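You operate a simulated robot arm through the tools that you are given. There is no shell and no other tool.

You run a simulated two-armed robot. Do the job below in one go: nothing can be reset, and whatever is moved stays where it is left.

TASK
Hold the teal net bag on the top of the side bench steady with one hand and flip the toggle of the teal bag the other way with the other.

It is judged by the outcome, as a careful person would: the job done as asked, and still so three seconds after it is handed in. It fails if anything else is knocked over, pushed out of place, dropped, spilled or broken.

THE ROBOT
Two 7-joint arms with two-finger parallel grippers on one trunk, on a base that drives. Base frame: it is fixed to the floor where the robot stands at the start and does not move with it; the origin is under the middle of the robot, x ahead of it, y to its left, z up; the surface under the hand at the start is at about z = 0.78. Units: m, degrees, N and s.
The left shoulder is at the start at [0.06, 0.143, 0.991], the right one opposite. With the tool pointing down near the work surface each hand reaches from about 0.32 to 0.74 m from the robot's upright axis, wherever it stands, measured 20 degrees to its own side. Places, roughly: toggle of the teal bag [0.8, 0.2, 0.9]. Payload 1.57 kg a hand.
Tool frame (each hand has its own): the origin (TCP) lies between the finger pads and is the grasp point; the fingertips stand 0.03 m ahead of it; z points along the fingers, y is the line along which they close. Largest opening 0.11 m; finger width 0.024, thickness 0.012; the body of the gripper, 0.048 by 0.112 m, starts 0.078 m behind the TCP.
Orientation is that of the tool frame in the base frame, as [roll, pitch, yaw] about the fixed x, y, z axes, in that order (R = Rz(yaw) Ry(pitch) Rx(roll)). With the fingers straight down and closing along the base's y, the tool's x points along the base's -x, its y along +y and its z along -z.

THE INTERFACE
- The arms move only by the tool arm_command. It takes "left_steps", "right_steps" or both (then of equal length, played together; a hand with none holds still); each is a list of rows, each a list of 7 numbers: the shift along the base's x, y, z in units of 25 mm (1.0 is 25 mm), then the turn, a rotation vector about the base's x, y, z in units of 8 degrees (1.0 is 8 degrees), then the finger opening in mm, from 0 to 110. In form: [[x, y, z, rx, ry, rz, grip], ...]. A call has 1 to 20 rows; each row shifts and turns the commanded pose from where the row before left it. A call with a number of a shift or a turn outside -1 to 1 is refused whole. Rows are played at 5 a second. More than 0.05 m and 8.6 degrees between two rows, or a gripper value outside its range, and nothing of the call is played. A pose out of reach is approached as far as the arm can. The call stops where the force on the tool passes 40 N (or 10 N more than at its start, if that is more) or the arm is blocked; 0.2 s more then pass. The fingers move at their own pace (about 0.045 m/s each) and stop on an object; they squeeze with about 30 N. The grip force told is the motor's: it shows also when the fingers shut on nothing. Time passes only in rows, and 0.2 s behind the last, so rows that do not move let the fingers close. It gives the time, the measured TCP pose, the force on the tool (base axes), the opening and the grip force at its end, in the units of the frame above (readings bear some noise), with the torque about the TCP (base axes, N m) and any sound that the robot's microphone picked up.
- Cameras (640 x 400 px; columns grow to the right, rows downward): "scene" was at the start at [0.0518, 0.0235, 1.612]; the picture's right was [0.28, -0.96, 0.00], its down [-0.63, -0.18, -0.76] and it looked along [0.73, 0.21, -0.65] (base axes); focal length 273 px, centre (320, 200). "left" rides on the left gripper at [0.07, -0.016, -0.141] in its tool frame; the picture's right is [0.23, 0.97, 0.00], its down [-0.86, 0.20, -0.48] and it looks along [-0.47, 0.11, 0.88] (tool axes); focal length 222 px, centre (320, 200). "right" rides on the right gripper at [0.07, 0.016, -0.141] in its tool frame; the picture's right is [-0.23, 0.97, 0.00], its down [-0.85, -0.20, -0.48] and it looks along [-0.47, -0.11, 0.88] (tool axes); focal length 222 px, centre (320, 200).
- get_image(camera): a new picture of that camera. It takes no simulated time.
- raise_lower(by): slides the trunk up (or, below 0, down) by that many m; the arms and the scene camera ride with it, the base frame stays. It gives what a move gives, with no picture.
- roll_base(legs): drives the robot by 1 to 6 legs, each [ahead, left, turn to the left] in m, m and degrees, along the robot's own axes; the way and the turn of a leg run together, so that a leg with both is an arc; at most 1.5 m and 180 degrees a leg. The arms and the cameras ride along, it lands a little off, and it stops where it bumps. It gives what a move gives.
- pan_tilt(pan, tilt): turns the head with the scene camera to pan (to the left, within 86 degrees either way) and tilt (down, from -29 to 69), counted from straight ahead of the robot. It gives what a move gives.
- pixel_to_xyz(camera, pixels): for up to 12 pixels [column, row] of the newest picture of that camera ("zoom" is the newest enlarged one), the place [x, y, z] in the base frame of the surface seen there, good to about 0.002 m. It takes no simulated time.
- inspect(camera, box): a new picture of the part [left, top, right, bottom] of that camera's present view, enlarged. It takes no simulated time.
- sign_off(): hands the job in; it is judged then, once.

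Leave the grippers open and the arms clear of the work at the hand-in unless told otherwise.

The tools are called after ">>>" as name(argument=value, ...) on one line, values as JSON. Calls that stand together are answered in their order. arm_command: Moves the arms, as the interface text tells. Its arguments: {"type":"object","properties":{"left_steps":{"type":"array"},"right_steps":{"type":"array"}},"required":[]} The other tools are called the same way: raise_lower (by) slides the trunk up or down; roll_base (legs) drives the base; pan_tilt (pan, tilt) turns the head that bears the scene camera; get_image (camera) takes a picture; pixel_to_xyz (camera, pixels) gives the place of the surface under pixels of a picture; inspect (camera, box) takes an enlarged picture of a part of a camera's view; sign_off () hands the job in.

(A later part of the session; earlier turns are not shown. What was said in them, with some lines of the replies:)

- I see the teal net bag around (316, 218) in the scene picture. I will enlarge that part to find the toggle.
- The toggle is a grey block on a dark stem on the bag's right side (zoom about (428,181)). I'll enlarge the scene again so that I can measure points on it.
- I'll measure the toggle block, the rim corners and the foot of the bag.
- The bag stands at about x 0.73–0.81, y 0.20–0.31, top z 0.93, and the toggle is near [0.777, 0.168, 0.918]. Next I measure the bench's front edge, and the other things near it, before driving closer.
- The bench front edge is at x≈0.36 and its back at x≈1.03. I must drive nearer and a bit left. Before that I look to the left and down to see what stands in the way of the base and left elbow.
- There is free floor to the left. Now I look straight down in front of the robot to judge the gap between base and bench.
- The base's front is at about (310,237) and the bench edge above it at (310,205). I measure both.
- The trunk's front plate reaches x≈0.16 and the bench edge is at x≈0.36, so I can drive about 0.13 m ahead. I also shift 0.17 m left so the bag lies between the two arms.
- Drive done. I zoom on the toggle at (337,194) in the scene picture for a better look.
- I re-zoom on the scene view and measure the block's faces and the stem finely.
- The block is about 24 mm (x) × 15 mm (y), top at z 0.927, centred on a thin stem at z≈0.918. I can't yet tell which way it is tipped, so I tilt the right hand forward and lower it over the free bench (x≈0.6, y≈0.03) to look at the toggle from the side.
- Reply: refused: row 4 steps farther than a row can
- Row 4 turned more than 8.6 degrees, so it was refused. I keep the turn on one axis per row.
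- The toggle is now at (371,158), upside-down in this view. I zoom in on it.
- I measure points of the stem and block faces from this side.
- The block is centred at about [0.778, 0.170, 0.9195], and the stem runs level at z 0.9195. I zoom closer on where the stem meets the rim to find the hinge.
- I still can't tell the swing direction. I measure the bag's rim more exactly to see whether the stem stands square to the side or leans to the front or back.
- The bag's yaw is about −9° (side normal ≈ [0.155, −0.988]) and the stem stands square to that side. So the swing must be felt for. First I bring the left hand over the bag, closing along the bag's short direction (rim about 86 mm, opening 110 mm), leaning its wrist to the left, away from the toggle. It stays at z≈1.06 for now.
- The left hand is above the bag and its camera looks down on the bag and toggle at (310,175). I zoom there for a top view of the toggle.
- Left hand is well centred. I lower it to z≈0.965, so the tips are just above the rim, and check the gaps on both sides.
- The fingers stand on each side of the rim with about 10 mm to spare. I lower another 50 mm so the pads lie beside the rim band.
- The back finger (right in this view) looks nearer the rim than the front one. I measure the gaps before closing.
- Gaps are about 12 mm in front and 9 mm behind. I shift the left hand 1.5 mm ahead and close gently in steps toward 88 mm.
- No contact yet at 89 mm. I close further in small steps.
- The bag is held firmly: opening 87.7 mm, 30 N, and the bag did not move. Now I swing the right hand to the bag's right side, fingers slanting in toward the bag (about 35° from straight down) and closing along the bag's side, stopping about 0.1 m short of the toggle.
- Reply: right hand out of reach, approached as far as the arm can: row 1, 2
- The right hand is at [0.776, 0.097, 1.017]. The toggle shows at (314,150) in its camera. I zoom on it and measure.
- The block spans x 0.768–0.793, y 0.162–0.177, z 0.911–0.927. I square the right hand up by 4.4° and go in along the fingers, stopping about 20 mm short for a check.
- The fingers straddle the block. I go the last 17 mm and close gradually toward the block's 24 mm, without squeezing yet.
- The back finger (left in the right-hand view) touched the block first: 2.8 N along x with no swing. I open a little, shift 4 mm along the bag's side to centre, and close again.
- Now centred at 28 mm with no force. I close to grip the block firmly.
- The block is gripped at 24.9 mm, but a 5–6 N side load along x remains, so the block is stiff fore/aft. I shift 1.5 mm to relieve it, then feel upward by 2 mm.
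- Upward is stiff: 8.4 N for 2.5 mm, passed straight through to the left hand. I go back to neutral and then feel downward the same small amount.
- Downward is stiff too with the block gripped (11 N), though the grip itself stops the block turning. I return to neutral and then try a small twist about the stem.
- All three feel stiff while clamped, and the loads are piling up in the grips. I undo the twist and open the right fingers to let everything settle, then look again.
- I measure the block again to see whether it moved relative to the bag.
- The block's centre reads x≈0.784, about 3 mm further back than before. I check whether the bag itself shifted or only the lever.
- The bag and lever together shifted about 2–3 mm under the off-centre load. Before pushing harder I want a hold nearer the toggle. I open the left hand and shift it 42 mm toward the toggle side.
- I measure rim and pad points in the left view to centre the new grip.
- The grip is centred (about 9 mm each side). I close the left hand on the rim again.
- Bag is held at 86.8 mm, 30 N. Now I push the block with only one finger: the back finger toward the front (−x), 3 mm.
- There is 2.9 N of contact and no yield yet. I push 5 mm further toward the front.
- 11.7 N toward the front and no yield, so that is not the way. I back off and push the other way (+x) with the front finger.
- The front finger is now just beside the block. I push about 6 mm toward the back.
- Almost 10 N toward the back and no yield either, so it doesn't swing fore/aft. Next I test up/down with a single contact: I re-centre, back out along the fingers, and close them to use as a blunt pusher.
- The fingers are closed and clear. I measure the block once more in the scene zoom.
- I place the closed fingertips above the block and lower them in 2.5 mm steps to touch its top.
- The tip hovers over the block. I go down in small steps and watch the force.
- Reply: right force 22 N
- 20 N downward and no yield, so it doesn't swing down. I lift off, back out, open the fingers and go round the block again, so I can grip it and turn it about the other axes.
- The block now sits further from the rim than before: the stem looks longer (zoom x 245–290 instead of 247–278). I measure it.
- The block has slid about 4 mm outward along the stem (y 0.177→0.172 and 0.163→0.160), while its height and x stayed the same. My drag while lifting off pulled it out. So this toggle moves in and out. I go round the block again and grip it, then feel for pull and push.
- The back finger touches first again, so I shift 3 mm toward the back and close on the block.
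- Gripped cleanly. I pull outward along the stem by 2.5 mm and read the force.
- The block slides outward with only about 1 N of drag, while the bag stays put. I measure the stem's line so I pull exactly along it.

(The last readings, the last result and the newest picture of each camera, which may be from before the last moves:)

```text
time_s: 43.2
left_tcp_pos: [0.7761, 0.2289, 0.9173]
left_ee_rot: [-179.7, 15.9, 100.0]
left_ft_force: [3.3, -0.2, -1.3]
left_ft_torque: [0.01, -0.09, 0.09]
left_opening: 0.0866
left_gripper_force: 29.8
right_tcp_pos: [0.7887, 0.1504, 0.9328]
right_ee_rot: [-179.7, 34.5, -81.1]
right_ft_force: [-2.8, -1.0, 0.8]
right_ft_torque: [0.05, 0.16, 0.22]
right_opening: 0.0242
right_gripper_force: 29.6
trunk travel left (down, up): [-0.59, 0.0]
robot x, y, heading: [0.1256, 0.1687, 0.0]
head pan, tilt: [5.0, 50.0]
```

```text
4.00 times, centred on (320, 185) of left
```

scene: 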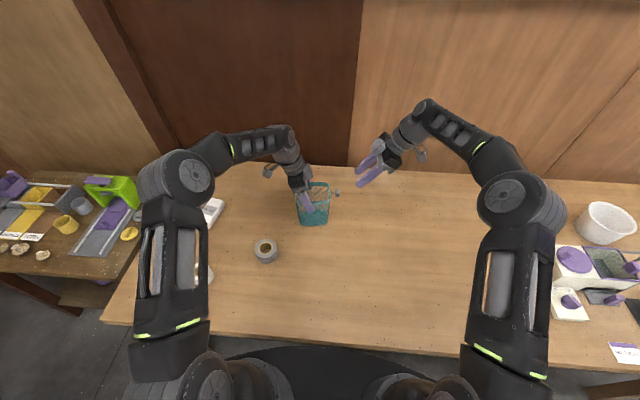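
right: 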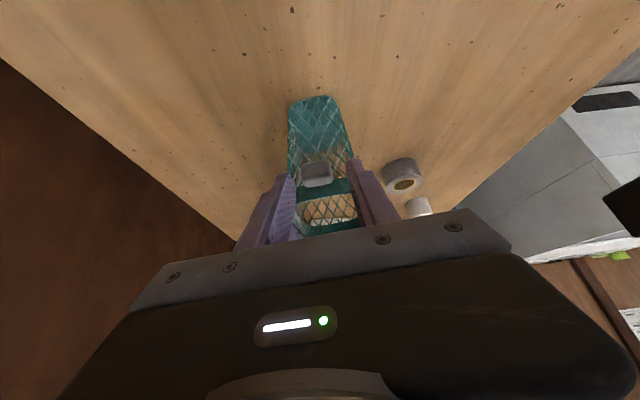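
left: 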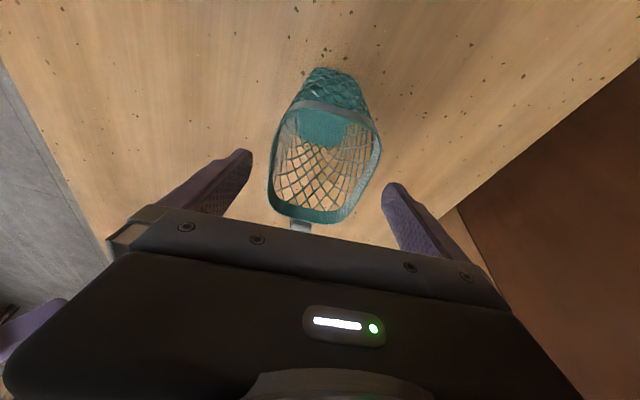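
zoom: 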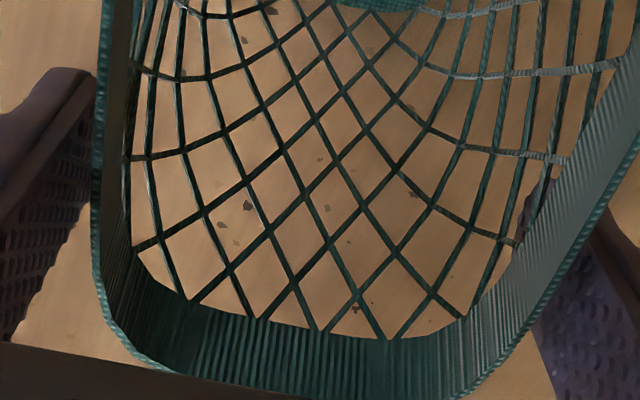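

The stem now shows about 26 mm, level and roughly along [0.1, −0.99]. I keep pulling outward along it in small steps and watch for an end stop.

>>> arm_command(right_steps=[[-0.03, -0.1, 0, 0, 0, 0, 20], [0.01, -0.1, 0, 0, 0, 0, 20], [0, 0, 0, 0, 0, 0, 20]])

>>> inspect(camera="scene", box=[310, 160, 370, 210])

```text
time_s: 44.0
left_tcp_pos: [0.7758, 0.2284, 0.9167]
left_ee_rot: [-179.6, 16.0, 99.9]
left_ft_force: [-2.5, -0.6, 2.0]
left_ft_torque: [-0.14, -0.12, -0.31]
left_opening: 0.0869
left_gripper_force: 29.6
right_tcp_pos: [0.7908, 0.1449, 0.9337]
right_ee_rot: [-179.6, 34.3, -81.1]
right_ft_force: [2.7, -0.4, -2.5]
right_ft_torque: [-0.09, 0.04, 0.07]
right_opening: 0.024
right_gripper_force: 30.1
trunk travel left (down, up): [-0.59, 0.0]
robot x, y, heading: [0.1281, 0.1731, -0.2]
head pan, tilt: [5.0, 50.0]
```

```text
8.00 times, centred on (340, 185) of scene
```

zoom: 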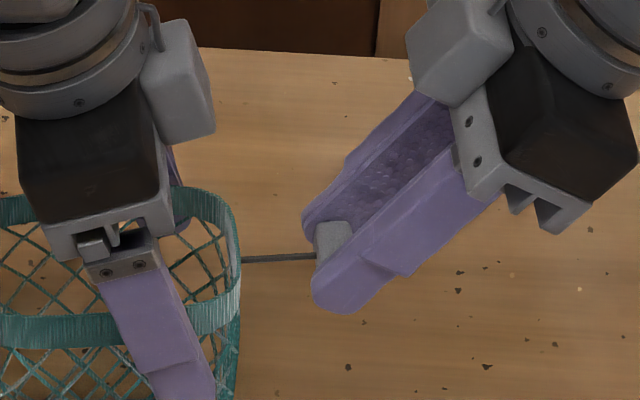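

The stem grew to about 30 mm, but the rim also looks slightly shifted. I look at the whole bag.

>>> inspect(camera="scene", box=[280, 150, 370, 240])

>>> get_image(camera="left")

>>> get_image(camera="right")

```text
4.44 times, centred on (325, 195) of scene
```

zoom: 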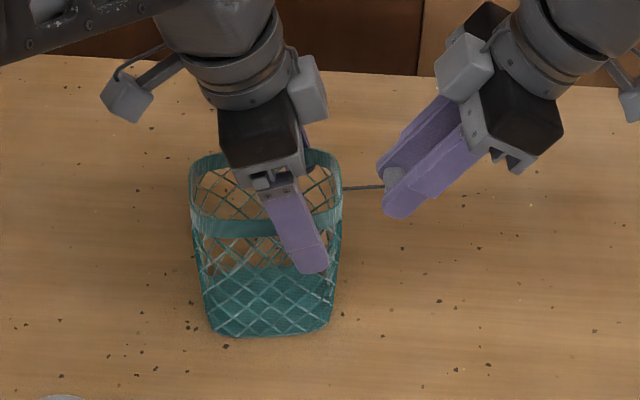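

```text
taken
```

left: 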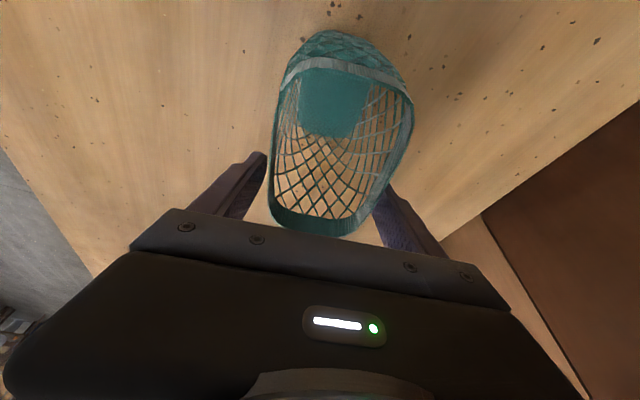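

```text
taken
```

right: 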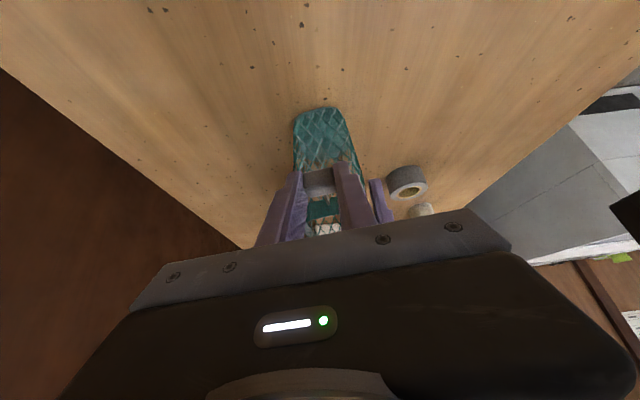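

I measure the rim and foot of the bag again from the scene zoom.

>>> pixel_to_xyz(camera="zoom", pixels=[[205, 230], [225, 232], [250, 234], [192, 185], [200, 158], [330, 160], [342, 185], [341, 205], [335, 220], [220, 328], [270, 335], [325, 325]])

```text
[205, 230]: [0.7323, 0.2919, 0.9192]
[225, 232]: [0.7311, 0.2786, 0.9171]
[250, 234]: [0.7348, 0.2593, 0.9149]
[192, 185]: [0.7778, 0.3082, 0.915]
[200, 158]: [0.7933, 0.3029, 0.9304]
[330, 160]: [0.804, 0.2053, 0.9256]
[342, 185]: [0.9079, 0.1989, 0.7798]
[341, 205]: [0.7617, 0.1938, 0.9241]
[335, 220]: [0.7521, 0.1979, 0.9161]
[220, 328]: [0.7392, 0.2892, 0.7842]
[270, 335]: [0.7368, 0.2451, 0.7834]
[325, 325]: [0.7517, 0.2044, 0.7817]
```

I compare with the earlier left-hand view, same crop, to judge how much the bag has turned in the grip.

>>> inspect(camera="left", box=[160, 60, 480, 260])

>>> pixel_to_xyz(camera="zoom", pixels=[[225, 150], [220, 200], [218, 260], [225, 310], [505, 110], [470, 200], [430, 280], [400, 320], [330, 345], [280, 60], [350, 10], [450, 60]])

```text
2.00 times, centred on (320, 160) of left
```

zoom: 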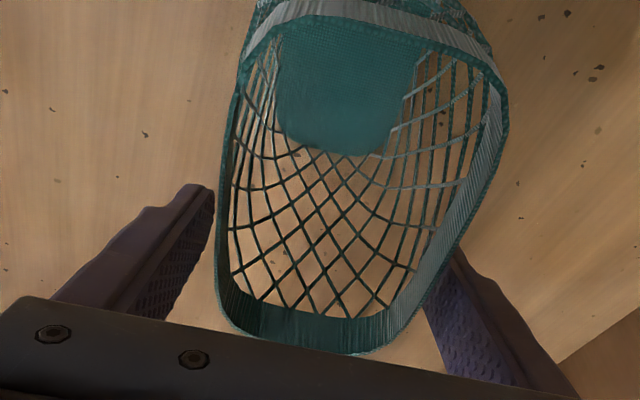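

```text
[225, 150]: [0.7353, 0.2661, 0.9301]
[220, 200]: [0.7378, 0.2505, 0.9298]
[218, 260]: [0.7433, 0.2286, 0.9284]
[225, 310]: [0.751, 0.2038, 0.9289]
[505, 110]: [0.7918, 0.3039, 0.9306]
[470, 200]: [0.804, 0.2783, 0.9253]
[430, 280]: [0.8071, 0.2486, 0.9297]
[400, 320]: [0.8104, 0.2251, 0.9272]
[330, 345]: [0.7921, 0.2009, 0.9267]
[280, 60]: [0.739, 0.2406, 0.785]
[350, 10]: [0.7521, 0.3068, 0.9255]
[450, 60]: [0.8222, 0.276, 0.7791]
```

Now I see: as the toggle comes out, the mouth of the bag draws together (rim width from 87 mm to about 69 mm). So it is a drawstring toggle, and "the other way" is fully out. The left hand still holds (86.9 mm, 30 N). I keep pulling outward in small steps until it reaches its stop.

>>> arm_command(right_steps=[[0.018, -0.1, 0, 0, 0, 0, 20], [0.012, -0.1, 0, 0, 0, 0, 20], [0, 0, 0, 0, 0, 0, 20]])

>>> inspect(camera="scene", box=[280, 150, 370, 240])

>>> inspect(camera="left", box=[160, 60, 480, 260])

```text
time_s: 44.8
left_tcp_pos: [0.7761, 0.2291, 0.9159]
left_ee_rot: [-179.6, 16.0, 99.9]
left_ft_force: [-8.5, -1.5, 5.4]
left_ft_torque: [-0.2, -0.13, -0.72]
left_opening: 0.0869
left_gripper_force: 30.3
right_tcp_pos: [0.7905, 0.14, 0.934]
right_ee_rot: [-179.5, 34.5, -81.1]
right_ft_force: [9.1, 0.3, -5.3]
right_ft_torque: [-0.21, -0.08, 0.01]
right_opening: 0.0243
right_gripper_force: 29.9
trunk travel left (down, up): [-0.59, 0.0]
robot x, y, heading: [0.1327, 0.1679, -0.1]
head pan, tilt: [5.0, 50.0]
```

```text
4.44 times, centred on (325, 195) of scene
```

zoom: 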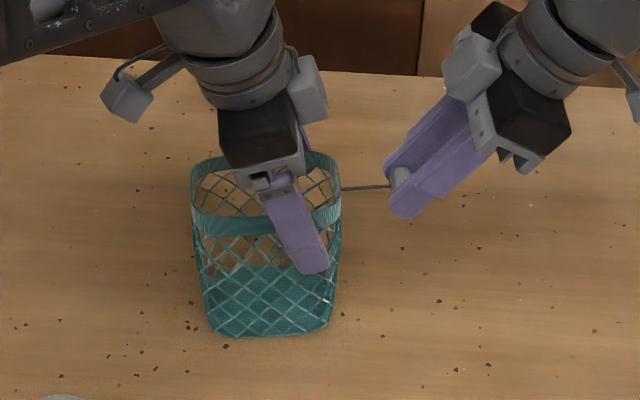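

```text
2.00 times, centred on (320, 160) of left
```

zoom: 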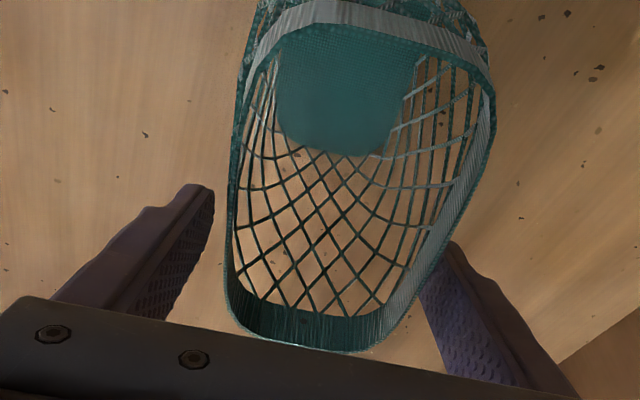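

It still slides freely along y (0.3 N), but side loads are building (x +9 N, z −5 N). I ease these with a small shift and go on pulling along the stem.

>>> arm_command(right_steps=[[0.04, 0, -0.03, 0, 0, 0, 20], [0, 0, 0, 0, 0, 0, 20]])

>>> arm_command(right_steps=[[0.0155, -0.0988, 0, 0, 0, 0, 20], [0.0155, -0.0988, 0, 0, 0, 0, 20], [0, 0, 0, 0, 0, 0, 20]])

>>> inspect(camera="left", box=[160, 60, 480, 260])

```text
time_s: 45.4
left_tcp_pos: [0.7748, 0.2295, 0.9165]
left_ee_rot: [-179.7, 15.9, 99.9]
left_ft_force: [-4.1, 0.3, 0.3]
left_ft_torque: [0.16, -0.08, -0.41]
left_opening: 0.0869
left_gripper_force: 29.8
right_tcp_pos: [0.7907, 0.1417, 0.9341]
right_ee_rot: [-179.6, 34.6, -81.0]
right_ft_force: [3.6, 1.5, 0.6]
right_ft_torque: [-0.04, -0.02, 0.03]
right_opening: 0.024
right_gripper_force: 29.8
trunk travel left (down, up): [-0.59, 0.0]
robot x, y, heading: [0.1275, 0.1713, -0.1]
head pan, tilt: [5.0, 50.0]
```

```text
time_s: 46.2
left_tcp_pos: [0.7762, 0.2284, 0.9153]
left_ee_rot: [-179.7, 15.9, 100.0]
left_ft_force: [-0.4, -1.0, -4.9]
left_ft_torque: [0.14, -0.08, -0.15]
left_opening: 0.0869
left_gripper_force: 29.6
right_tcp_pos: [0.7915, 0.1363, 0.9337]
right_ee_rot: [-179.6, 34.5, -81.0]
right_ft_force: [-0.1, -0.5, 7.3]
right_ft_torque: [0.39, 0.15, 0.16]
right_opening: 0.0243
right_gripper_force: 30.7
trunk travel left (down, up): [-0.59, 0.0]
robot x, y, heading: [0.1295, 0.1671, -0.2]
head pan, tilt: [5.0, 50.0]
```

```text
2.00 times, centred on (320, 160) of left
```

zoom: 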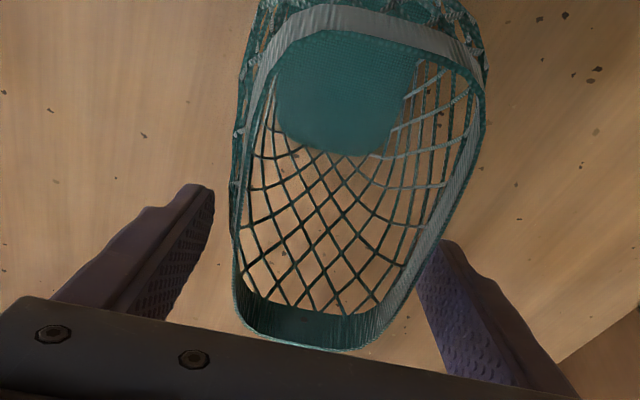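

Still free along the stem. I relieve z a little and continue to pull.

>>> arm_command(right_steps=[[0.0155, -0.0988, 0.02, 0, 0, 0, 20], [0.0155, -0.0988, 0, 0, 0, 0, 20], [0, 0, 0, 0, 0, 0, 20]])

>>> arm_command(right_steps=[[0.0155, -0.0988, 0, 0, 0, 0, 20], [0.0155, -0.0988, 0, 0, 0, 0, 20], [0, 0, 0, 0, 0, 0, 20]])

>>> inspect(camera="scene", box=[280, 150, 370, 240])

>>> inspect(camera="left", box=[160, 60, 480, 260])

```text
time_s: 47.0
left_tcp_pos: [0.7765, 0.2284, 0.9173]
left_ee_rot: [-179.7, 15.9, 100.0]
left_ft_force: [1.0, 0.6, -5.6]
left_ft_torque: [0.17, -0.04, -0.08]
left_opening: 0.0867
left_gripper_force: 30.3
right_tcp_pos: [0.7924, 0.1292, 0.9325]
right_ee_rot: [-179.5, 34.6, -81.1]
right_ft_force: [-1.1, -0.5, 4.7]
right_ft_torque: [0.31, 0.12, 0.14]
right_opening: 0.0241
right_gripper_force: 30.1
trunk travel left (down, up): [-0.59, 0.0]
robot x, y, heading: [0.1292, 0.1735, -0.3]
head pan, tilt: [5.0, 50.0]
```

```text
time_s: 47.8
left_tcp_pos: [0.7761, 0.2282, 0.9164]
left_ee_rot: [-179.6, 16.0, 99.9]
left_ft_force: [-0.4, -0.5, -4.1]
left_ft_torque: [0.1, -0.04, -0.22]
left_opening: 0.0871
left_gripper_force: 29.8
right_tcp_pos: [0.7935, 0.1257, 0.9339]
right_ee_rot: [-179.5, 34.5, -81.0]
right_ft_force: [0.5, -0.2, 3.2]
right_ft_torque: [0.27, 0.11, 0.12]
right_opening: 0.024
right_gripper_force: 30.2
trunk travel left (down, up): [-0.59, 0.0]
robot x, y, heading: [0.1244, 0.1683, 0.2]
head pan, tilt: [5.0, 50.0]
```

```text
4.44 times, centred on (325, 195) of scene
```

zoom: 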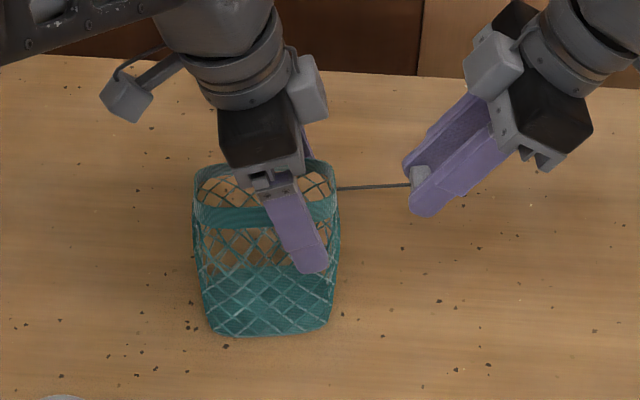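

```text
2.00 times, centred on (320, 160) of left
```

zoom: 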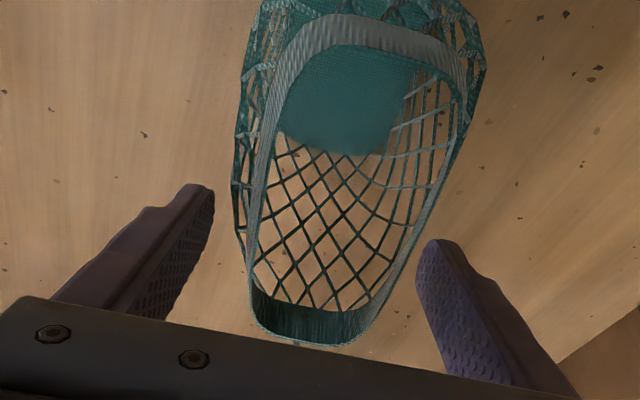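

The mouth draws further together and the cord still runs freely. I continue 10 mm more.

>>> arm_command(right_steps=[[0.0155, -0.0988, 0.01, 0, 0, 0, 20], [0.0155, -0.0988, 0.01, 0, 0, 0, 20], [0.0155, -0.0988, 0, 0, 0, 0, 20], [0.0155, -0.0988, 0, 0, 0, 0, 20], [0, 0, 0, 0, 0, 0, 20]])

>>> inspect(camera="scene", box=[280, 150, 370, 240])

>>> inspect(camera="left", box=[160, 60, 480, 260])

```text
time_s: 49.0
left_tcp_pos: [0.7753, 0.2275, 0.9175]
left_ee_rot: [-179.7, 16.0, 99.8]
left_ft_force: [-2.1, -0.3, 0.4]
left_ft_torque: [-0.08, -0.14, -0.37]
left_opening: 0.0867
left_gripper_force: 30.0
right_tcp_pos: [0.7954, 0.1153, 0.9339]
right_ee_rot: [-179.5, 34.3, -81.1]
right_ft_force: [2.8, 1.3, -0.7]
right_ft_torque: [-0.02, 0.06, 0.06]
right_opening: 0.0242
right_gripper_force: 29.5
trunk travel left (down, up): [-0.59, 0.0]
robot x, y, heading: [0.1333, 0.1722, -0.3]
head pan, tilt: [5.0, 50.0]
```

```text
4.44 times, centred on (325, 195) of scene
```

zoom: 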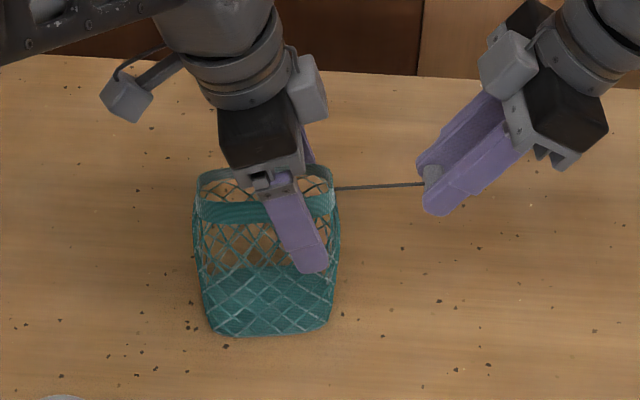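

```text
2.00 times, centred on (320, 160) of left
```

zoom: 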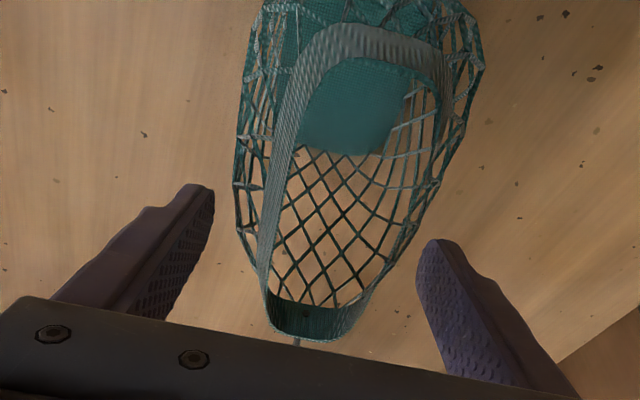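

The mouth is now about half closed, still no end stop. I pull another 10 mm.

>>> arm_command(right_steps=[[0.02, -0.0988, 0, 0, 0, 0, 20], [0.02, -0.0988, 0, 0, 0, 0, 20], [0.0155, -0.0988, 0, 0, 0, 0, 20], [0.0155, -0.0988, 0, 0, 0, 0, 20], [0, 0, 0, 0, 0, 0, 20]])

>>> inspect(camera="left", box=[160, 60, 480, 260])

```text
time_s: 50.2
left_tcp_pos: [0.7759, 0.229, 0.9175]
left_ee_rot: [-179.8, 16.0, 100.1]
left_ft_force: [-2.1, 0.3, 3.3]
left_ft_torque: [-0.21, -0.13, -0.36]
left_opening: 0.0869
left_gripper_force: 30.0
right_tcp_pos: [0.7974, 0.1058, 0.9337]
right_ee_rot: [-179.8, 34.5, -81.1]
right_ft_force: [2.3, -0.4, -3.2]
right_ft_torque: [-0.23, 0.04, 0.09]
right_opening: 0.0239
right_gripper_force: 30.5
trunk travel left (down, up): [-0.59, 0.0]
robot x, y, heading: [0.1317, 0.1729, 0.1]
head pan, tilt: [5.0, 50.0]
```

```text
2.00 times, centred on (320, 160) of left
```

zoom: 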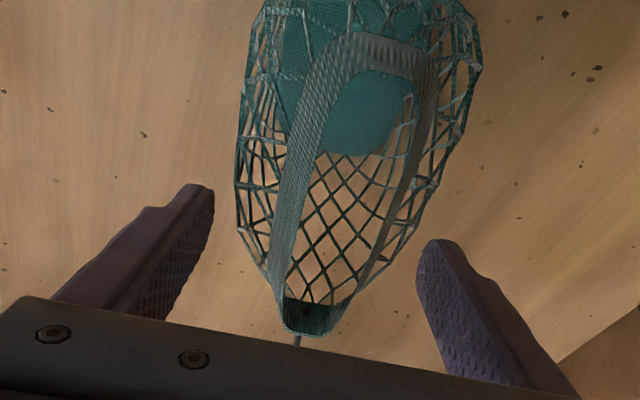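

The mouth keeps closing. I pull another 12 mm.

>>> arm_command(right_steps=[[0.02, -0.0988, -0.01, 0, 0, 0, 20], [0.0155, -0.0988, -0.01, 0, 0, 0, 20], [0.0155, -0.0988, 0, 0, 0, 0, 20], [0.0155, -0.0988, 0, 0, 0, 0, 20], [0.0155, -0.0988, 0, 0, 0, 0, 20], [0, 0, 0, 0, 0, 0, 20]])

>>> inspect(camera="left", box=[160, 60, 480, 260])

>>> inspect(camera="scene", box=[280, 150, 380, 240])

```text
time_s: 51.6
left_tcp_pos: [0.7767, 0.2296, 0.9164]
left_ee_rot: [-179.6, 15.9, 99.9]
left_ft_force: [0.2, -0.2, -0.5]
left_ft_torque: [-0.13, -0.08, -0.14]
left_opening: 0.0868
left_gripper_force: 30.5
right_tcp_pos: [0.7988, 0.0936, 0.9348]
right_ee_rot: [-179.6, 34.5, -81.2]
right_ft_force: [0.3, -0.8, -0.2]
right_ft_torque: [-0.03, 0.09, 0.1]
right_opening: 0.0242
right_gripper_force: 30.1
trunk travel left (down, up): [-0.59, 0.0]
robot x, y, heading: [0.1314, 0.1688, -0.1]
head pan, tilt: [5.0, 50.0]
```

```text
2.00 times, centred on (320, 160) of left
```

zoom: 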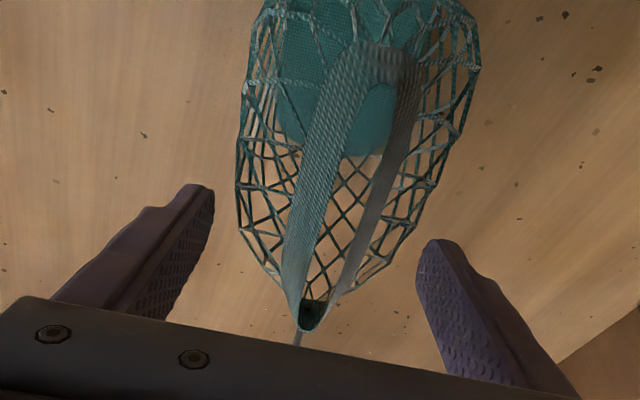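

```text
4.44 times, centred on (330, 195) of scene
```

zoom: 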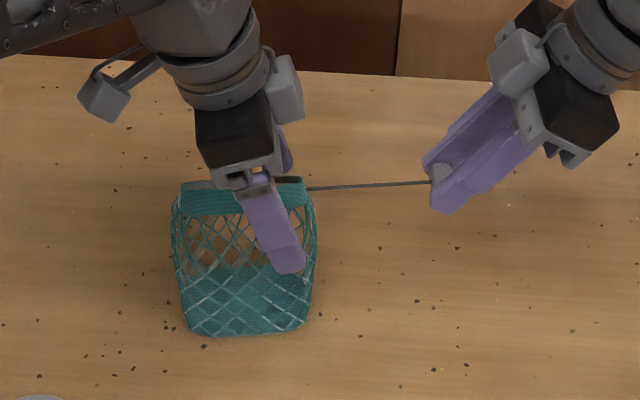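

The mouth is nearly shut. I pull on in 2.5 mm steps and watch for the stop.

>>> arm_command(right_steps=[[0.0155, -0.0988, 0, 0, 0, 0, 20], [0.0155, -0.0988, 0, 0, 0, 0, 20], [0.0155, -0.0988, 0, 0, 0, 0, 20], [0, 0, 0, 0, 0, 0, 20]])

>>> arm_command(right_steps=[[0.0155, -0.0988, 0, 0, 0, 0, 20], [0.0155, -0.0988, 0, 0, 0, 0, 20], [0, 0, 0, 0, 0, 0, 20]])

>>> inspect(camera="left", box=[160, 60, 480, 260])

>>> inspect(camera="scene", box=[280, 150, 380, 240])

```text
time_s: 52.6
left_tcp_pos: [0.7759, 0.2275, 0.9169]
left_ee_rot: [-179.7, 16.1, 99.8]
left_ft_force: [3.9, -8.5, -0.7]
left_ft_torque: [-0.03, -0.13, 0.06]
left_opening: 0.0871
left_gripper_force: 29.7
right_tcp_pos: [0.799, 0.0878, 0.9341]
right_ee_rot: [-179.7, 34.6, -81.0]
right_ft_force: [-3.5, 9.4, 0.8]
right_ft_torque: [0.27, 0.17, 0.19]
right_opening: 0.0244
right_gripper_force: 29.3
trunk travel left (down, up): [-0.59, 0.0]
robot x, y, heading: [0.1291, 0.1696, -0.2]
head pan, tilt: [5.0, 50.0]
```

```text
time_s: 53.4
left_tcp_pos: [0.7753, 0.2273, 0.917]
left_ee_rot: [-179.7, 16.1, 100.0]
left_ft_force: [5.2, -18.1, -2.3]
left_ft_torque: [-0.06, -0.14, 0.19]
left_opening: 0.0868
left_gripper_force: 29.7
right_tcp_pos: [0.8003, 0.0819, 0.9341]
right_ee_rot: [-179.7, 34.8, -80.9]
right_ft_force: [-5.6, 17.9, 2.4]
right_ft_torque: [0.61, 0.27, 0.16]
right_opening: 0.0243
right_gripper_force: 30.2
trunk travel left (down, up): [-0.59, 0.0]
robot x, y, heading: [0.128, 0.1689, -0.3]
head pan, tilt: [5.0, 50.0]
```

```text
2.00 times, centred on (320, 160) of left
```

zoom: 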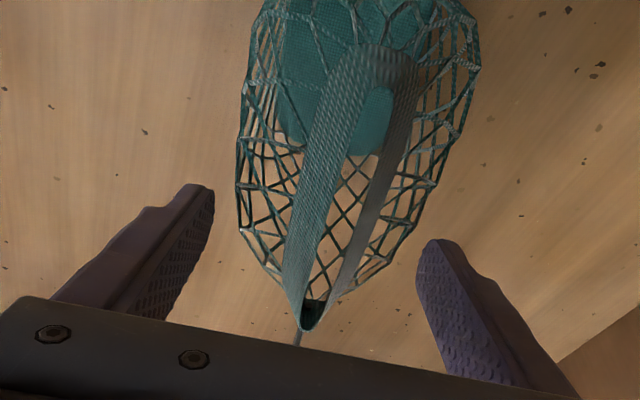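

```text
4.44 times, centred on (330, 195) of scene
```

zoom: 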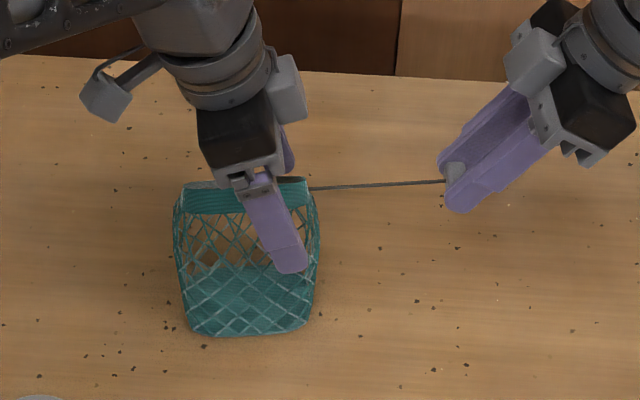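

The pull now meets a firm stop: 9 N, then 18 N along y, with the left hand taking it up. The toggle is fully out and the mouth is drawn shut. I ease back about 8 mm to leave only slight tension.

>>> arm_command(right_steps=[[-0.0155, 0.0988, 0, 0, 0, 0, 20], [-0.0155, 0.0988, 0, 0, 0, 0, 20], [-0.0155, 0.0988, 0, 0, 0, 0, 20], [0, 0, 0, 0, 0, 0, 20]])

```text
time_s: 54.4
left_tcp_pos: [0.7767, 0.2288, 0.9158]
left_ee_rot: [-179.7, 15.9, 100.0]
left_ft_force: [1.0, -10.5, -1.1]
left_ft_torque: [0.16, 0.02, -0.21]
left_opening: 0.0867
left_gripper_force: 30.0
right_tcp_pos: [0.7992, 0.088, 0.9343]
right_ee_rot: [-179.6, 34.4, -81.1]
right_ft_force: [-1.6, 9.6, 0.0]
right_ft_torque: [-0.06, -0.01, 0.16]
right_opening: 0.0245
right_gripper_force: 30.2
trunk travel left (down, up): [-0.59, 0.0]
robot x, y, heading: [0.1314, 0.17, -0.2]
head pan, tilt: [5.0, 50.0]
```

There is still 9.6 N of tension. I ease back another 2.5 mm and read.

>>> arm_command(right_steps=[[-0.0155, 0.0988, 0, 0, 0, 0, 20], [0, 0, 0, 0, 0, 0, 20]])

>>> arm_command(right_steps=[[-0.008, 0.05, 0, 0, 0, 0, 20], [0, 0, 0, 0, 0, 0, 20]])

>>> inspect(camera="scene", box=[280, 150, 380, 240])

```text
time_s: 55.0
left_tcp_pos: [0.7752, 0.2294, 0.9165]
left_ee_rot: [-179.7, 15.9, 100.0]
left_ft_force: [-0.7, -4.7, 0.2]
left_ft_torque: [0.22, -0.01, -0.42]
left_opening: 0.0866
left_gripper_force: 30.1
right_tcp_pos: [0.7994, 0.0901, 0.9335]
right_ee_rot: [-179.6, 34.4, -81.1]
right_ft_force: [1.3, 4.7, -0.5]
right_ft_torque: [-0.29, -0.03, 0.13]
right_opening: 0.0247
right_gripper_force: 30.3
trunk travel left (down, up): [-0.59, 0.0]
robot x, y, heading: [0.1279, 0.1702, -0.2]
head pan, tilt: [5.0, 50.0]
```

```text
time_s: 55.6
left_tcp_pos: [0.7754, 0.2289, 0.917]
left_ee_rot: [-179.7, 15.9, 99.9]
left_ft_force: [-2.5, -1.1, 0.2]
left_ft_torque: [0.08, -0.06, -0.51]
left_opening: 0.087
left_gripper_force: 29.7
right_tcp_pos: [0.7992, 0.0918, 0.9338]
right_ee_rot: [-179.6, 34.3, -81.1]
right_ft_force: [3.3, 1.7, -0.3]
right_ft_torque: [-0.25, -0.06, 0.1]
right_opening: 0.0246
right_gripper_force: 30.1
trunk travel left (down, up): [-0.59, 0.0]
robot x, y, heading: [0.1285, 0.1693, 0.0]
head pan, tilt: [5.0, 50.0]
```

```text
4.44 times, centred on (330, 195) of scene
```

zoom: 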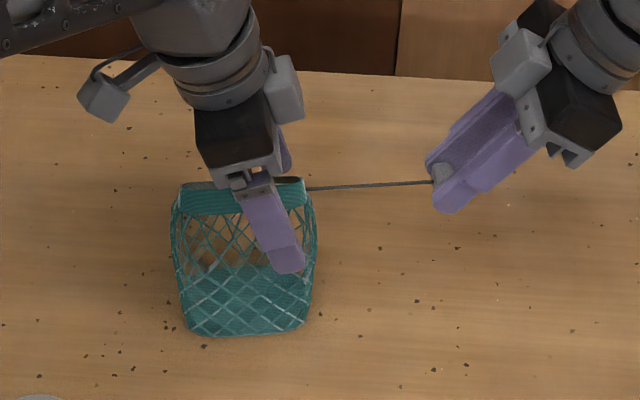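

Tension is down to 1.7 N with the toggle still at its stop. I open the right fingers and check that the toggle stays out.

>>> arm_command(right_steps=[[0.02, 0, 0, 0, 0, 0, 20], [0, 0, 0, 0, 0, 0, 30], [0, 0, 0, 0, 0, 0, 40], [0, 0, 0, 0, 0, 0, 44], [0, 0, 0, 0, 0, 0, 44]])

>>> inspect(camera="scene", box=[280, 150, 380, 240])

>>> inspect(camera="right", box=[240, 110, 400, 230])

```text
time_s: 56.8
left_tcp_pos: [0.7756, 0.2272, 0.9171]
left_ee_rot: [-179.6, 15.9, 100.0]
left_ft_force: [-1.0, -0.3, 0.5]
left_ft_torque: [0.04, 0.0, 0.0]
left_opening: 0.0869
left_gripper_force: 30.3
right_tcp_pos: [0.7999, 0.092, 0.9327]
right_ee_rot: [-179.6, 34.5, -81.1]
right_ft_force: [-0.1, -0.2, -0.3]
right_ft_torque: [0.01, 0.0, 0.04]
right_opening: 0.044
right_gripper_force: 0.1
trunk travel left (down, up): [-0.59, 0.0]
robot x, y, heading: [0.1303, 0.1712, -0.1]
head pan, tilt: [5.0, 50.0]
```

```text
4.44 times, centred on (330, 195) of scene
```

zoom: 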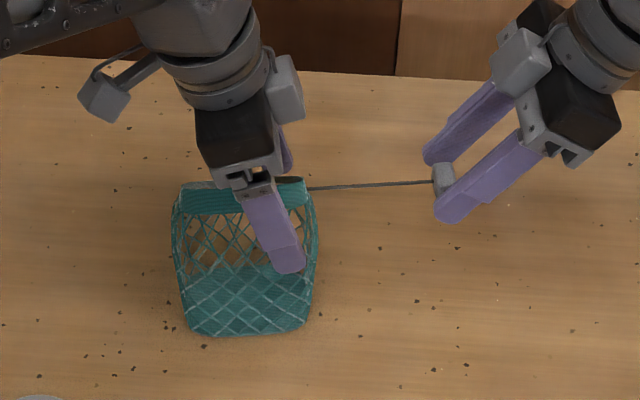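

```text
3.33 times, centred on (320, 170) of right
```

zoom: 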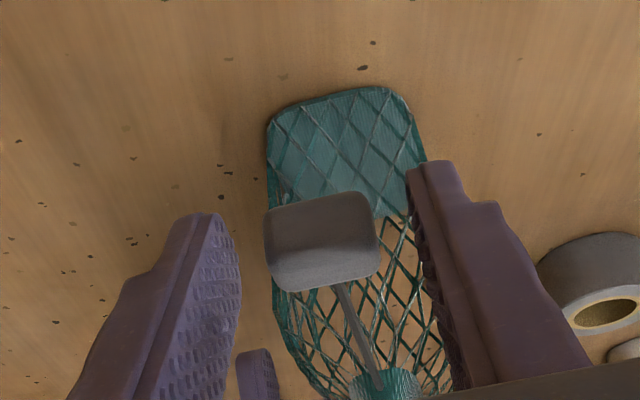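

The toggle stays out with the fingers open. I withdraw the right hand along its fingers, clear of the block.

>>> arm_command(right_steps=[[0.07, -0.446, 0.66, 0, 0, 0, 48], [0.07, -0.446, 0.66, 0, 0, 0, 48], [0.07, -0.446, 0.66, 0, 0, 0, 48], [0.07, -0.446, 0.66, 0, 0, 0, 48], [0.07, -0.446, 0.66, 0, 0, 0, 48], [-0.3, -0.6, 0.6, 0, 0, 0, 80], [-0.3, -0.6, 0.6, 0, 0, 0, 110], [0, 0, 0, 0, 0, 0, 110]])

>>> inspect(camera="scene", box=[280, 150, 380, 240])

>>> pixel_to_xyz(camera="zoom", pixels=[[443, 180], [436, 170], [450, 170], [436, 190], [450, 190], [330, 187], [380, 185], [420, 183], [305, 180], [200, 335], [300, 325], [315, 230]])

```text
time_s: 58.6
left_tcp_pos: [0.7767, 0.2276, 0.9161]
left_ee_rot: [-179.7, 15.9, 100.0]
left_ft_force: [0.5, -0.7, -0.5]
left_ft_torque: [-0.02, 0.01, -0.01]
left_opening: 0.087
left_gripper_force: 29.9
right_tcp_pos: [0.7902, 0.0471, 0.9895]
right_ee_rot: [-179.6, 34.5, -81.0]
right_ft_force: [0.6, 0.1, 0.9]
right_ft_torque: [0.0, -0.03, -0.01]
right_opening: 0.1099
right_gripper_force: 0.1
right hand out of reach, approached as far as the arm can: row 3, 4, 5, 7
trunk travel left (down, up): [-0.59, 0.0]
robot x, y, heading: [0.132, 0.1711, 0.2]
head pan, tilt: [5.0, 50.0]
```

```text
4.44 times, centred on (330, 195) of scene
```

zoom: 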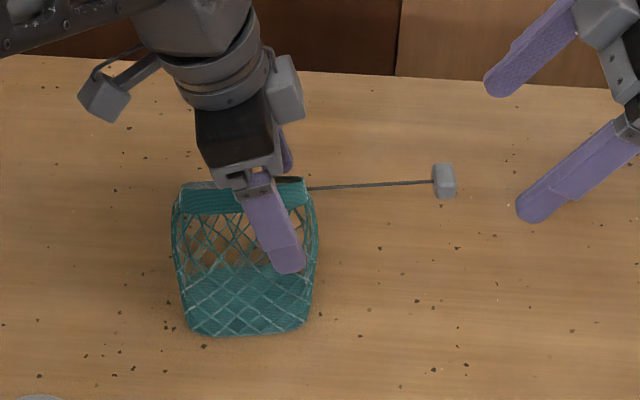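

```text
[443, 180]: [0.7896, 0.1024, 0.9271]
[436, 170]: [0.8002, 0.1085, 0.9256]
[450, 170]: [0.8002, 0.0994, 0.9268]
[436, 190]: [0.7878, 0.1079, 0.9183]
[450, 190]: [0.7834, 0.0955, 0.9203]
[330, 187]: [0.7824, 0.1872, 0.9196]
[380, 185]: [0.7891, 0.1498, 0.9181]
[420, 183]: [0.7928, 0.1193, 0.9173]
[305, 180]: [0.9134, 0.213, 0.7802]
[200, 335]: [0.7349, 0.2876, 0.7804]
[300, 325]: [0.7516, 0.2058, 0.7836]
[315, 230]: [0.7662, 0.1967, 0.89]
```

The block now rests at y≈0.102, fully out (about 68 mm of travel), and the mouth is shut. I move the right hand further away toward the robot and up, over the free bench.

>>> arm_command(right_steps=[[-0.8, -0.3, 0.3, 0, 0, 0, 110], [-0.8, -0.3, 0.5, 0, 0, 0, 110], [-0.8, -0.3, 0.5, 0, 0, 0, 110], [-0.8, -0.3, 0.6, 0, 0, 0, 110], [-0.6, -0.3, 0.6, 0, 0, 0, 110], [0, 0, 0, 0, 0, 0, 110]])

>>> get_image(camera="scene")

```text
time_s: 60.0
left_tcp_pos: [0.7759, 0.2284, 0.9168]
left_ee_rot: [-179.8, 15.9, 100.0]
left_ft_force: [0.6, -0.7, -1.6]
left_ft_torque: [-0.01, -0.02, -0.01]
left_opening: 0.0869
left_gripper_force: 29.9
right_tcp_pos: [0.6952, 0.0098, 1.0524]
right_ee_rot: [-179.7, 34.5, -81.1]
right_ft_force: [0.4, 0.0, -0.2]
right_ft_torque: [0.01, -0.01, -0.01]
right_opening: 0.11
right_gripper_force: 0.0
trunk travel left (down, up): [-0.59, 0.0]
robot x, y, heading: [0.1335, 0.1677, -0.2]
head pan, tilt: [5.0, 50.0]
```

```text
taken
```

scene: 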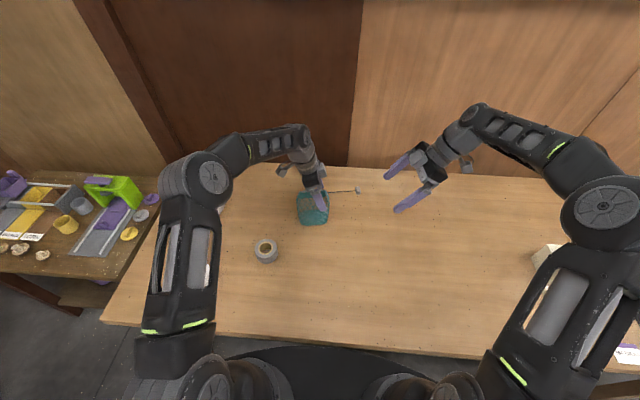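

The right hand is clear. Now I open the left fingers gently to let go of the bag, without moving the arm.

>>> arm_command(left_steps=[[0, 0, 0, 0, 0, 0, 90], [0, 0, 0, 0, 0, 0, 98], [0, 0, 0, 0, 0, 0, 108], [0, 0, 0, 0, 0, 0, 110], [0, 0, 0, 0, 0, 0, 110]])

>>> inspect(camera="left", box=[160, 60, 480, 260])

>>> inspect(camera="scene", box=[280, 150, 380, 240])

```text
time_s: 61.2
left_tcp_pos: [0.7761, 0.2296, 0.9168]
left_ee_rot: [-179.7, 15.9, 100.0]
left_ft_force: [0.1, 0.1, 0.0]
left_ft_torque: [-0.04, -0.01, 0.0]
left_opening: 0.1098
left_gripper_force: 0.1
right_tcp_pos: [0.695, 0.0099, 1.0525]
right_ee_rot: [-179.7, 34.5, -81.0]
right_ft_force: [0.0, 0.2, 0.5]
right_ft_torque: [0.04, 0.0, 0.01]
right_opening: 0.11
right_gripper_force: 0.0
trunk travel left (down, up): [-0.59, 0.0]
robot x, y, heading: [0.131, 0.1718, -0.2]
head pan, tilt: [5.0, 50.0]
```

```text
2.00 times, centred on (320, 160) of left
```

zoom: 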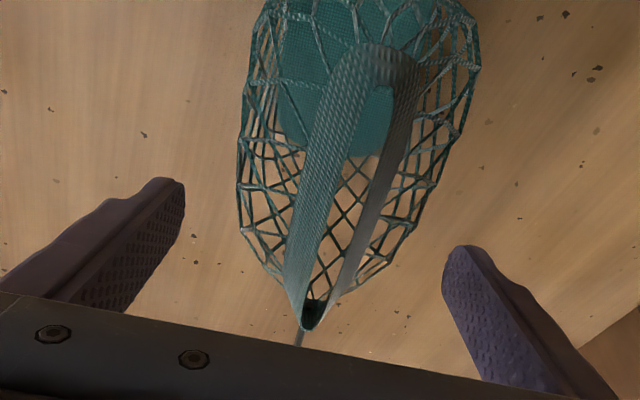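

```text
4.44 times, centred on (330, 195) of scene
```

zoom: 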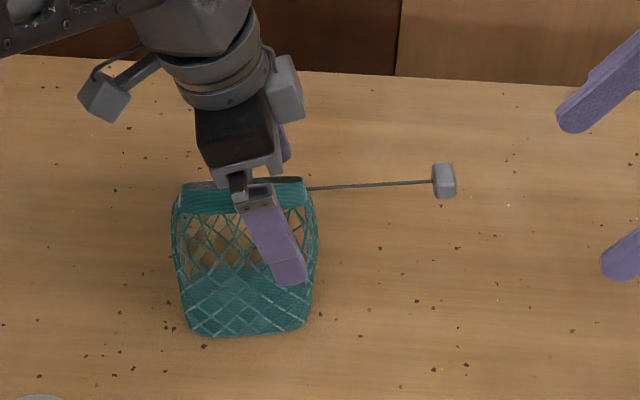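

The bag stands by itself and the toggle stays out. I lift the left hand straight up, clear of the bag.

>>> arm_command(left_steps=[[0, 0, 0.5, 0, 0, 0, 110], [0, 0, 0.7, 0, 0, 0, 110], [0, 0, 0.9, 0, 0, 0, 110], [0, 0, 0.9, 0, 0, 0, 110], [0, 0, 0.9, 0, 0, 0, 110], [-0.6, 0.6, 0.6, 0, 0, 0, 110], [-0.8, 0.8, 0.3, 0, 0, 0, 110], [-0.8, 0.8, 0, 0, 0, 0, 110], [-0.8, 0.8, 0, 0, 0, 0, 110], [0, 0, 0, 0, 0, 0, 110]])

>>> get_image(camera="scene")

>>> inspect(camera="scene", box=[280, 150, 380, 240])

```text
time_s: 63.4
left_tcp_pos: [0.7003, 0.3033, 1.0356]
left_ee_rot: [-179.6, 15.9, 100.0]
left_ft_force: [-0.3, 0.4, -0.2]
left_ft_torque: [-0.03, 0.0, 0.01]
left_opening: 0.11
left_gripper_force: 0.0
right_tcp_pos: [0.6962, 0.0095, 1.0518]
right_ee_rot: [-179.7, 34.6, -81.1]
right_ft_force: [0.4, -0.6, 0.3]
right_ft_torque: [0.05, 0.02, 0.0]
right_opening: 0.11
right_gripper_force: 0.1
trunk travel left (down, up): [-0.59, 0.0]
robot x, y, heading: [0.1278, 0.1716, 0.2]
head pan, tilt: [5.0, 50.0]
```

```text
taken
```

scene: 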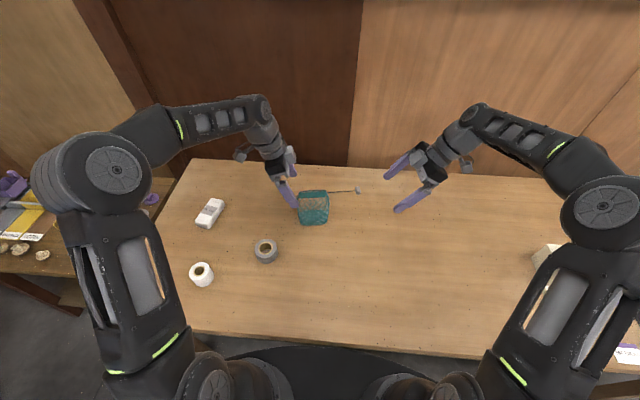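

```text
4.44 times, centred on (330, 195) of scene
```

zoom: 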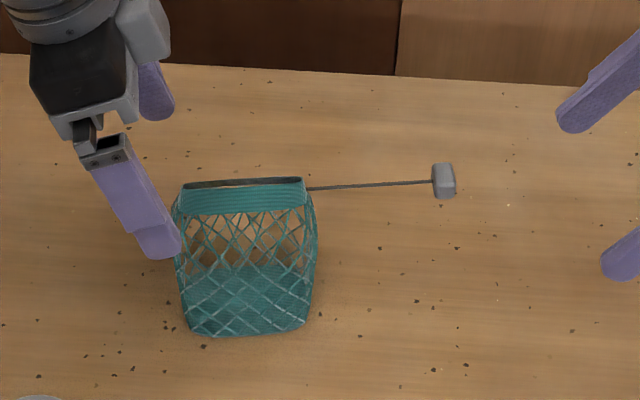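

The bag stands upright with its mouth drawn together and the toggle out. I move the left hand further off, wait a couple of seconds, and check that nothing creeps back.

>>> arm_command(left_steps=[[-0.8, 0.5, 0.3, 0, 0, 0, 110], [-0.8, 0.5, 0.3, 0, 0, 0, 110], [-0.8, 0.5, 0.3, 0, 0, 0, 110], [-0.8, 0.5, 0.3, 0, 0, 0, 110], [0, 0, 0, 0, 0, 0, 110], [0, 0, 0, 0, 0, 0, 110], [0, 0, 0, 0, 0, 0, 110], [0, 0, 0, 0, 0, 0, 110], [0, 0, 0, 0, 0, 0, 110], [0, 0, 0, 0, 0, 0, 110], [0, 0, 0, 0, 0, 0, 110], [0, 0, 0, 0, 0, 0, 110]])

>>> get_image(camera="scene")

>>> inspect(camera="scene", box=[280, 150, 380, 240])

>>> pixel_to_xyz(camera="zoom", pixels=[[443, 180], [436, 170], [450, 190], [380, 185], [200, 335], [300, 325], [240, 200]])

```text
time_s: 66.0
left_tcp_pos: [0.6201, 0.3531, 1.0677]
left_ee_rot: [-179.7, 15.9, 100.0]
left_ft_force: [1.4, -0.5, -0.6]
left_ft_torque: [0.0, 0.01, 0.01]
left_opening: 0.11
left_gripper_force: 0.1
right_tcp_pos: [0.696, 0.01, 1.0517]
right_ee_rot: [-179.5, 34.5, -81.1]
right_ft_force: [-0.1, -0.6, -0.5]
right_ft_torque: [-0.04, 0.01, 0.01]
right_opening: 0.1101
right_gripper_force: 0.0
trunk travel left (down, up): [-0.59, 0.0]
robot x, y, heading: [0.1297, 0.1705, -0.2]
head pan, tilt: [5.0, 50.0]
```

```text
taken
```

scene: 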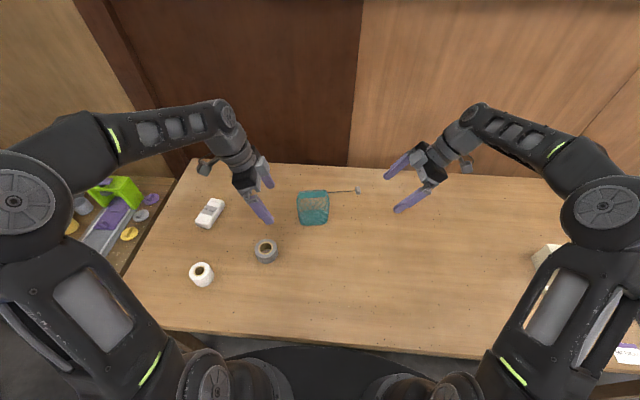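

```text
4.44 times, centred on (330, 195) of scene
```

zoom: 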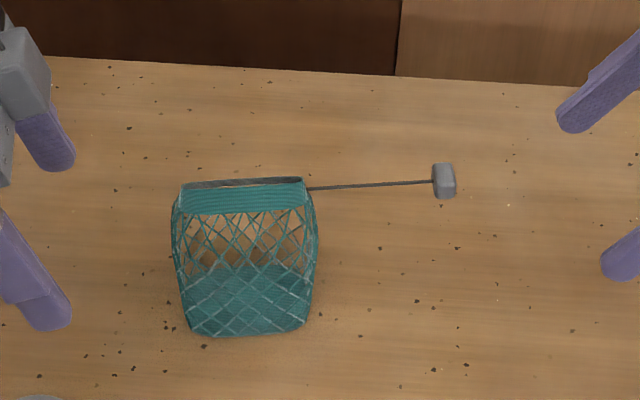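

```text
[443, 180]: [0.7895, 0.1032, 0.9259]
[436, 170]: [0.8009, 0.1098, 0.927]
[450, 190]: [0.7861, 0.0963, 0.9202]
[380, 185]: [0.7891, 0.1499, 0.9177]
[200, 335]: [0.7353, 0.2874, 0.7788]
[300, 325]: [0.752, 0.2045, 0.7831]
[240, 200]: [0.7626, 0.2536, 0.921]
```

The toggle has stayed at its outer end (block at y≈0.103, unchanged over several seconds). The bag stands within a few millimetres of where it started. Nothing else on the bench has moved, and both grippers are open and clear. I hand the job in.

>>> sign_off()

```text
The job is handed in.
```

I held the teal net bag by its rim with the left hand and moved its toggle to its other end with the right. I've handed the job in.

- **How the toggle works:** it didn't tip like a switch. It's a block on a drawstring that slides in and out of the bag's side. It started near the bag, so I took "the other way" to mean fully out.
- **Result:** I pulled the block out about 68 mm until it met a firm stop, which drew the bag's mouth almost shut. After I let go, it stayed out for more than 8 seconds before hand-in.
- **The bag:** it stands upright, and its foot is within about 2–3 mm of where it started. It shifted a few millimetres while I was testing which way the toggle moved. Those tests pressed on the block with up to about 20 N in directions it doesn't move.
- **Everything else:** nothing else on the bench looked moved in the last picture. Both grippers are open and clear of the bag.
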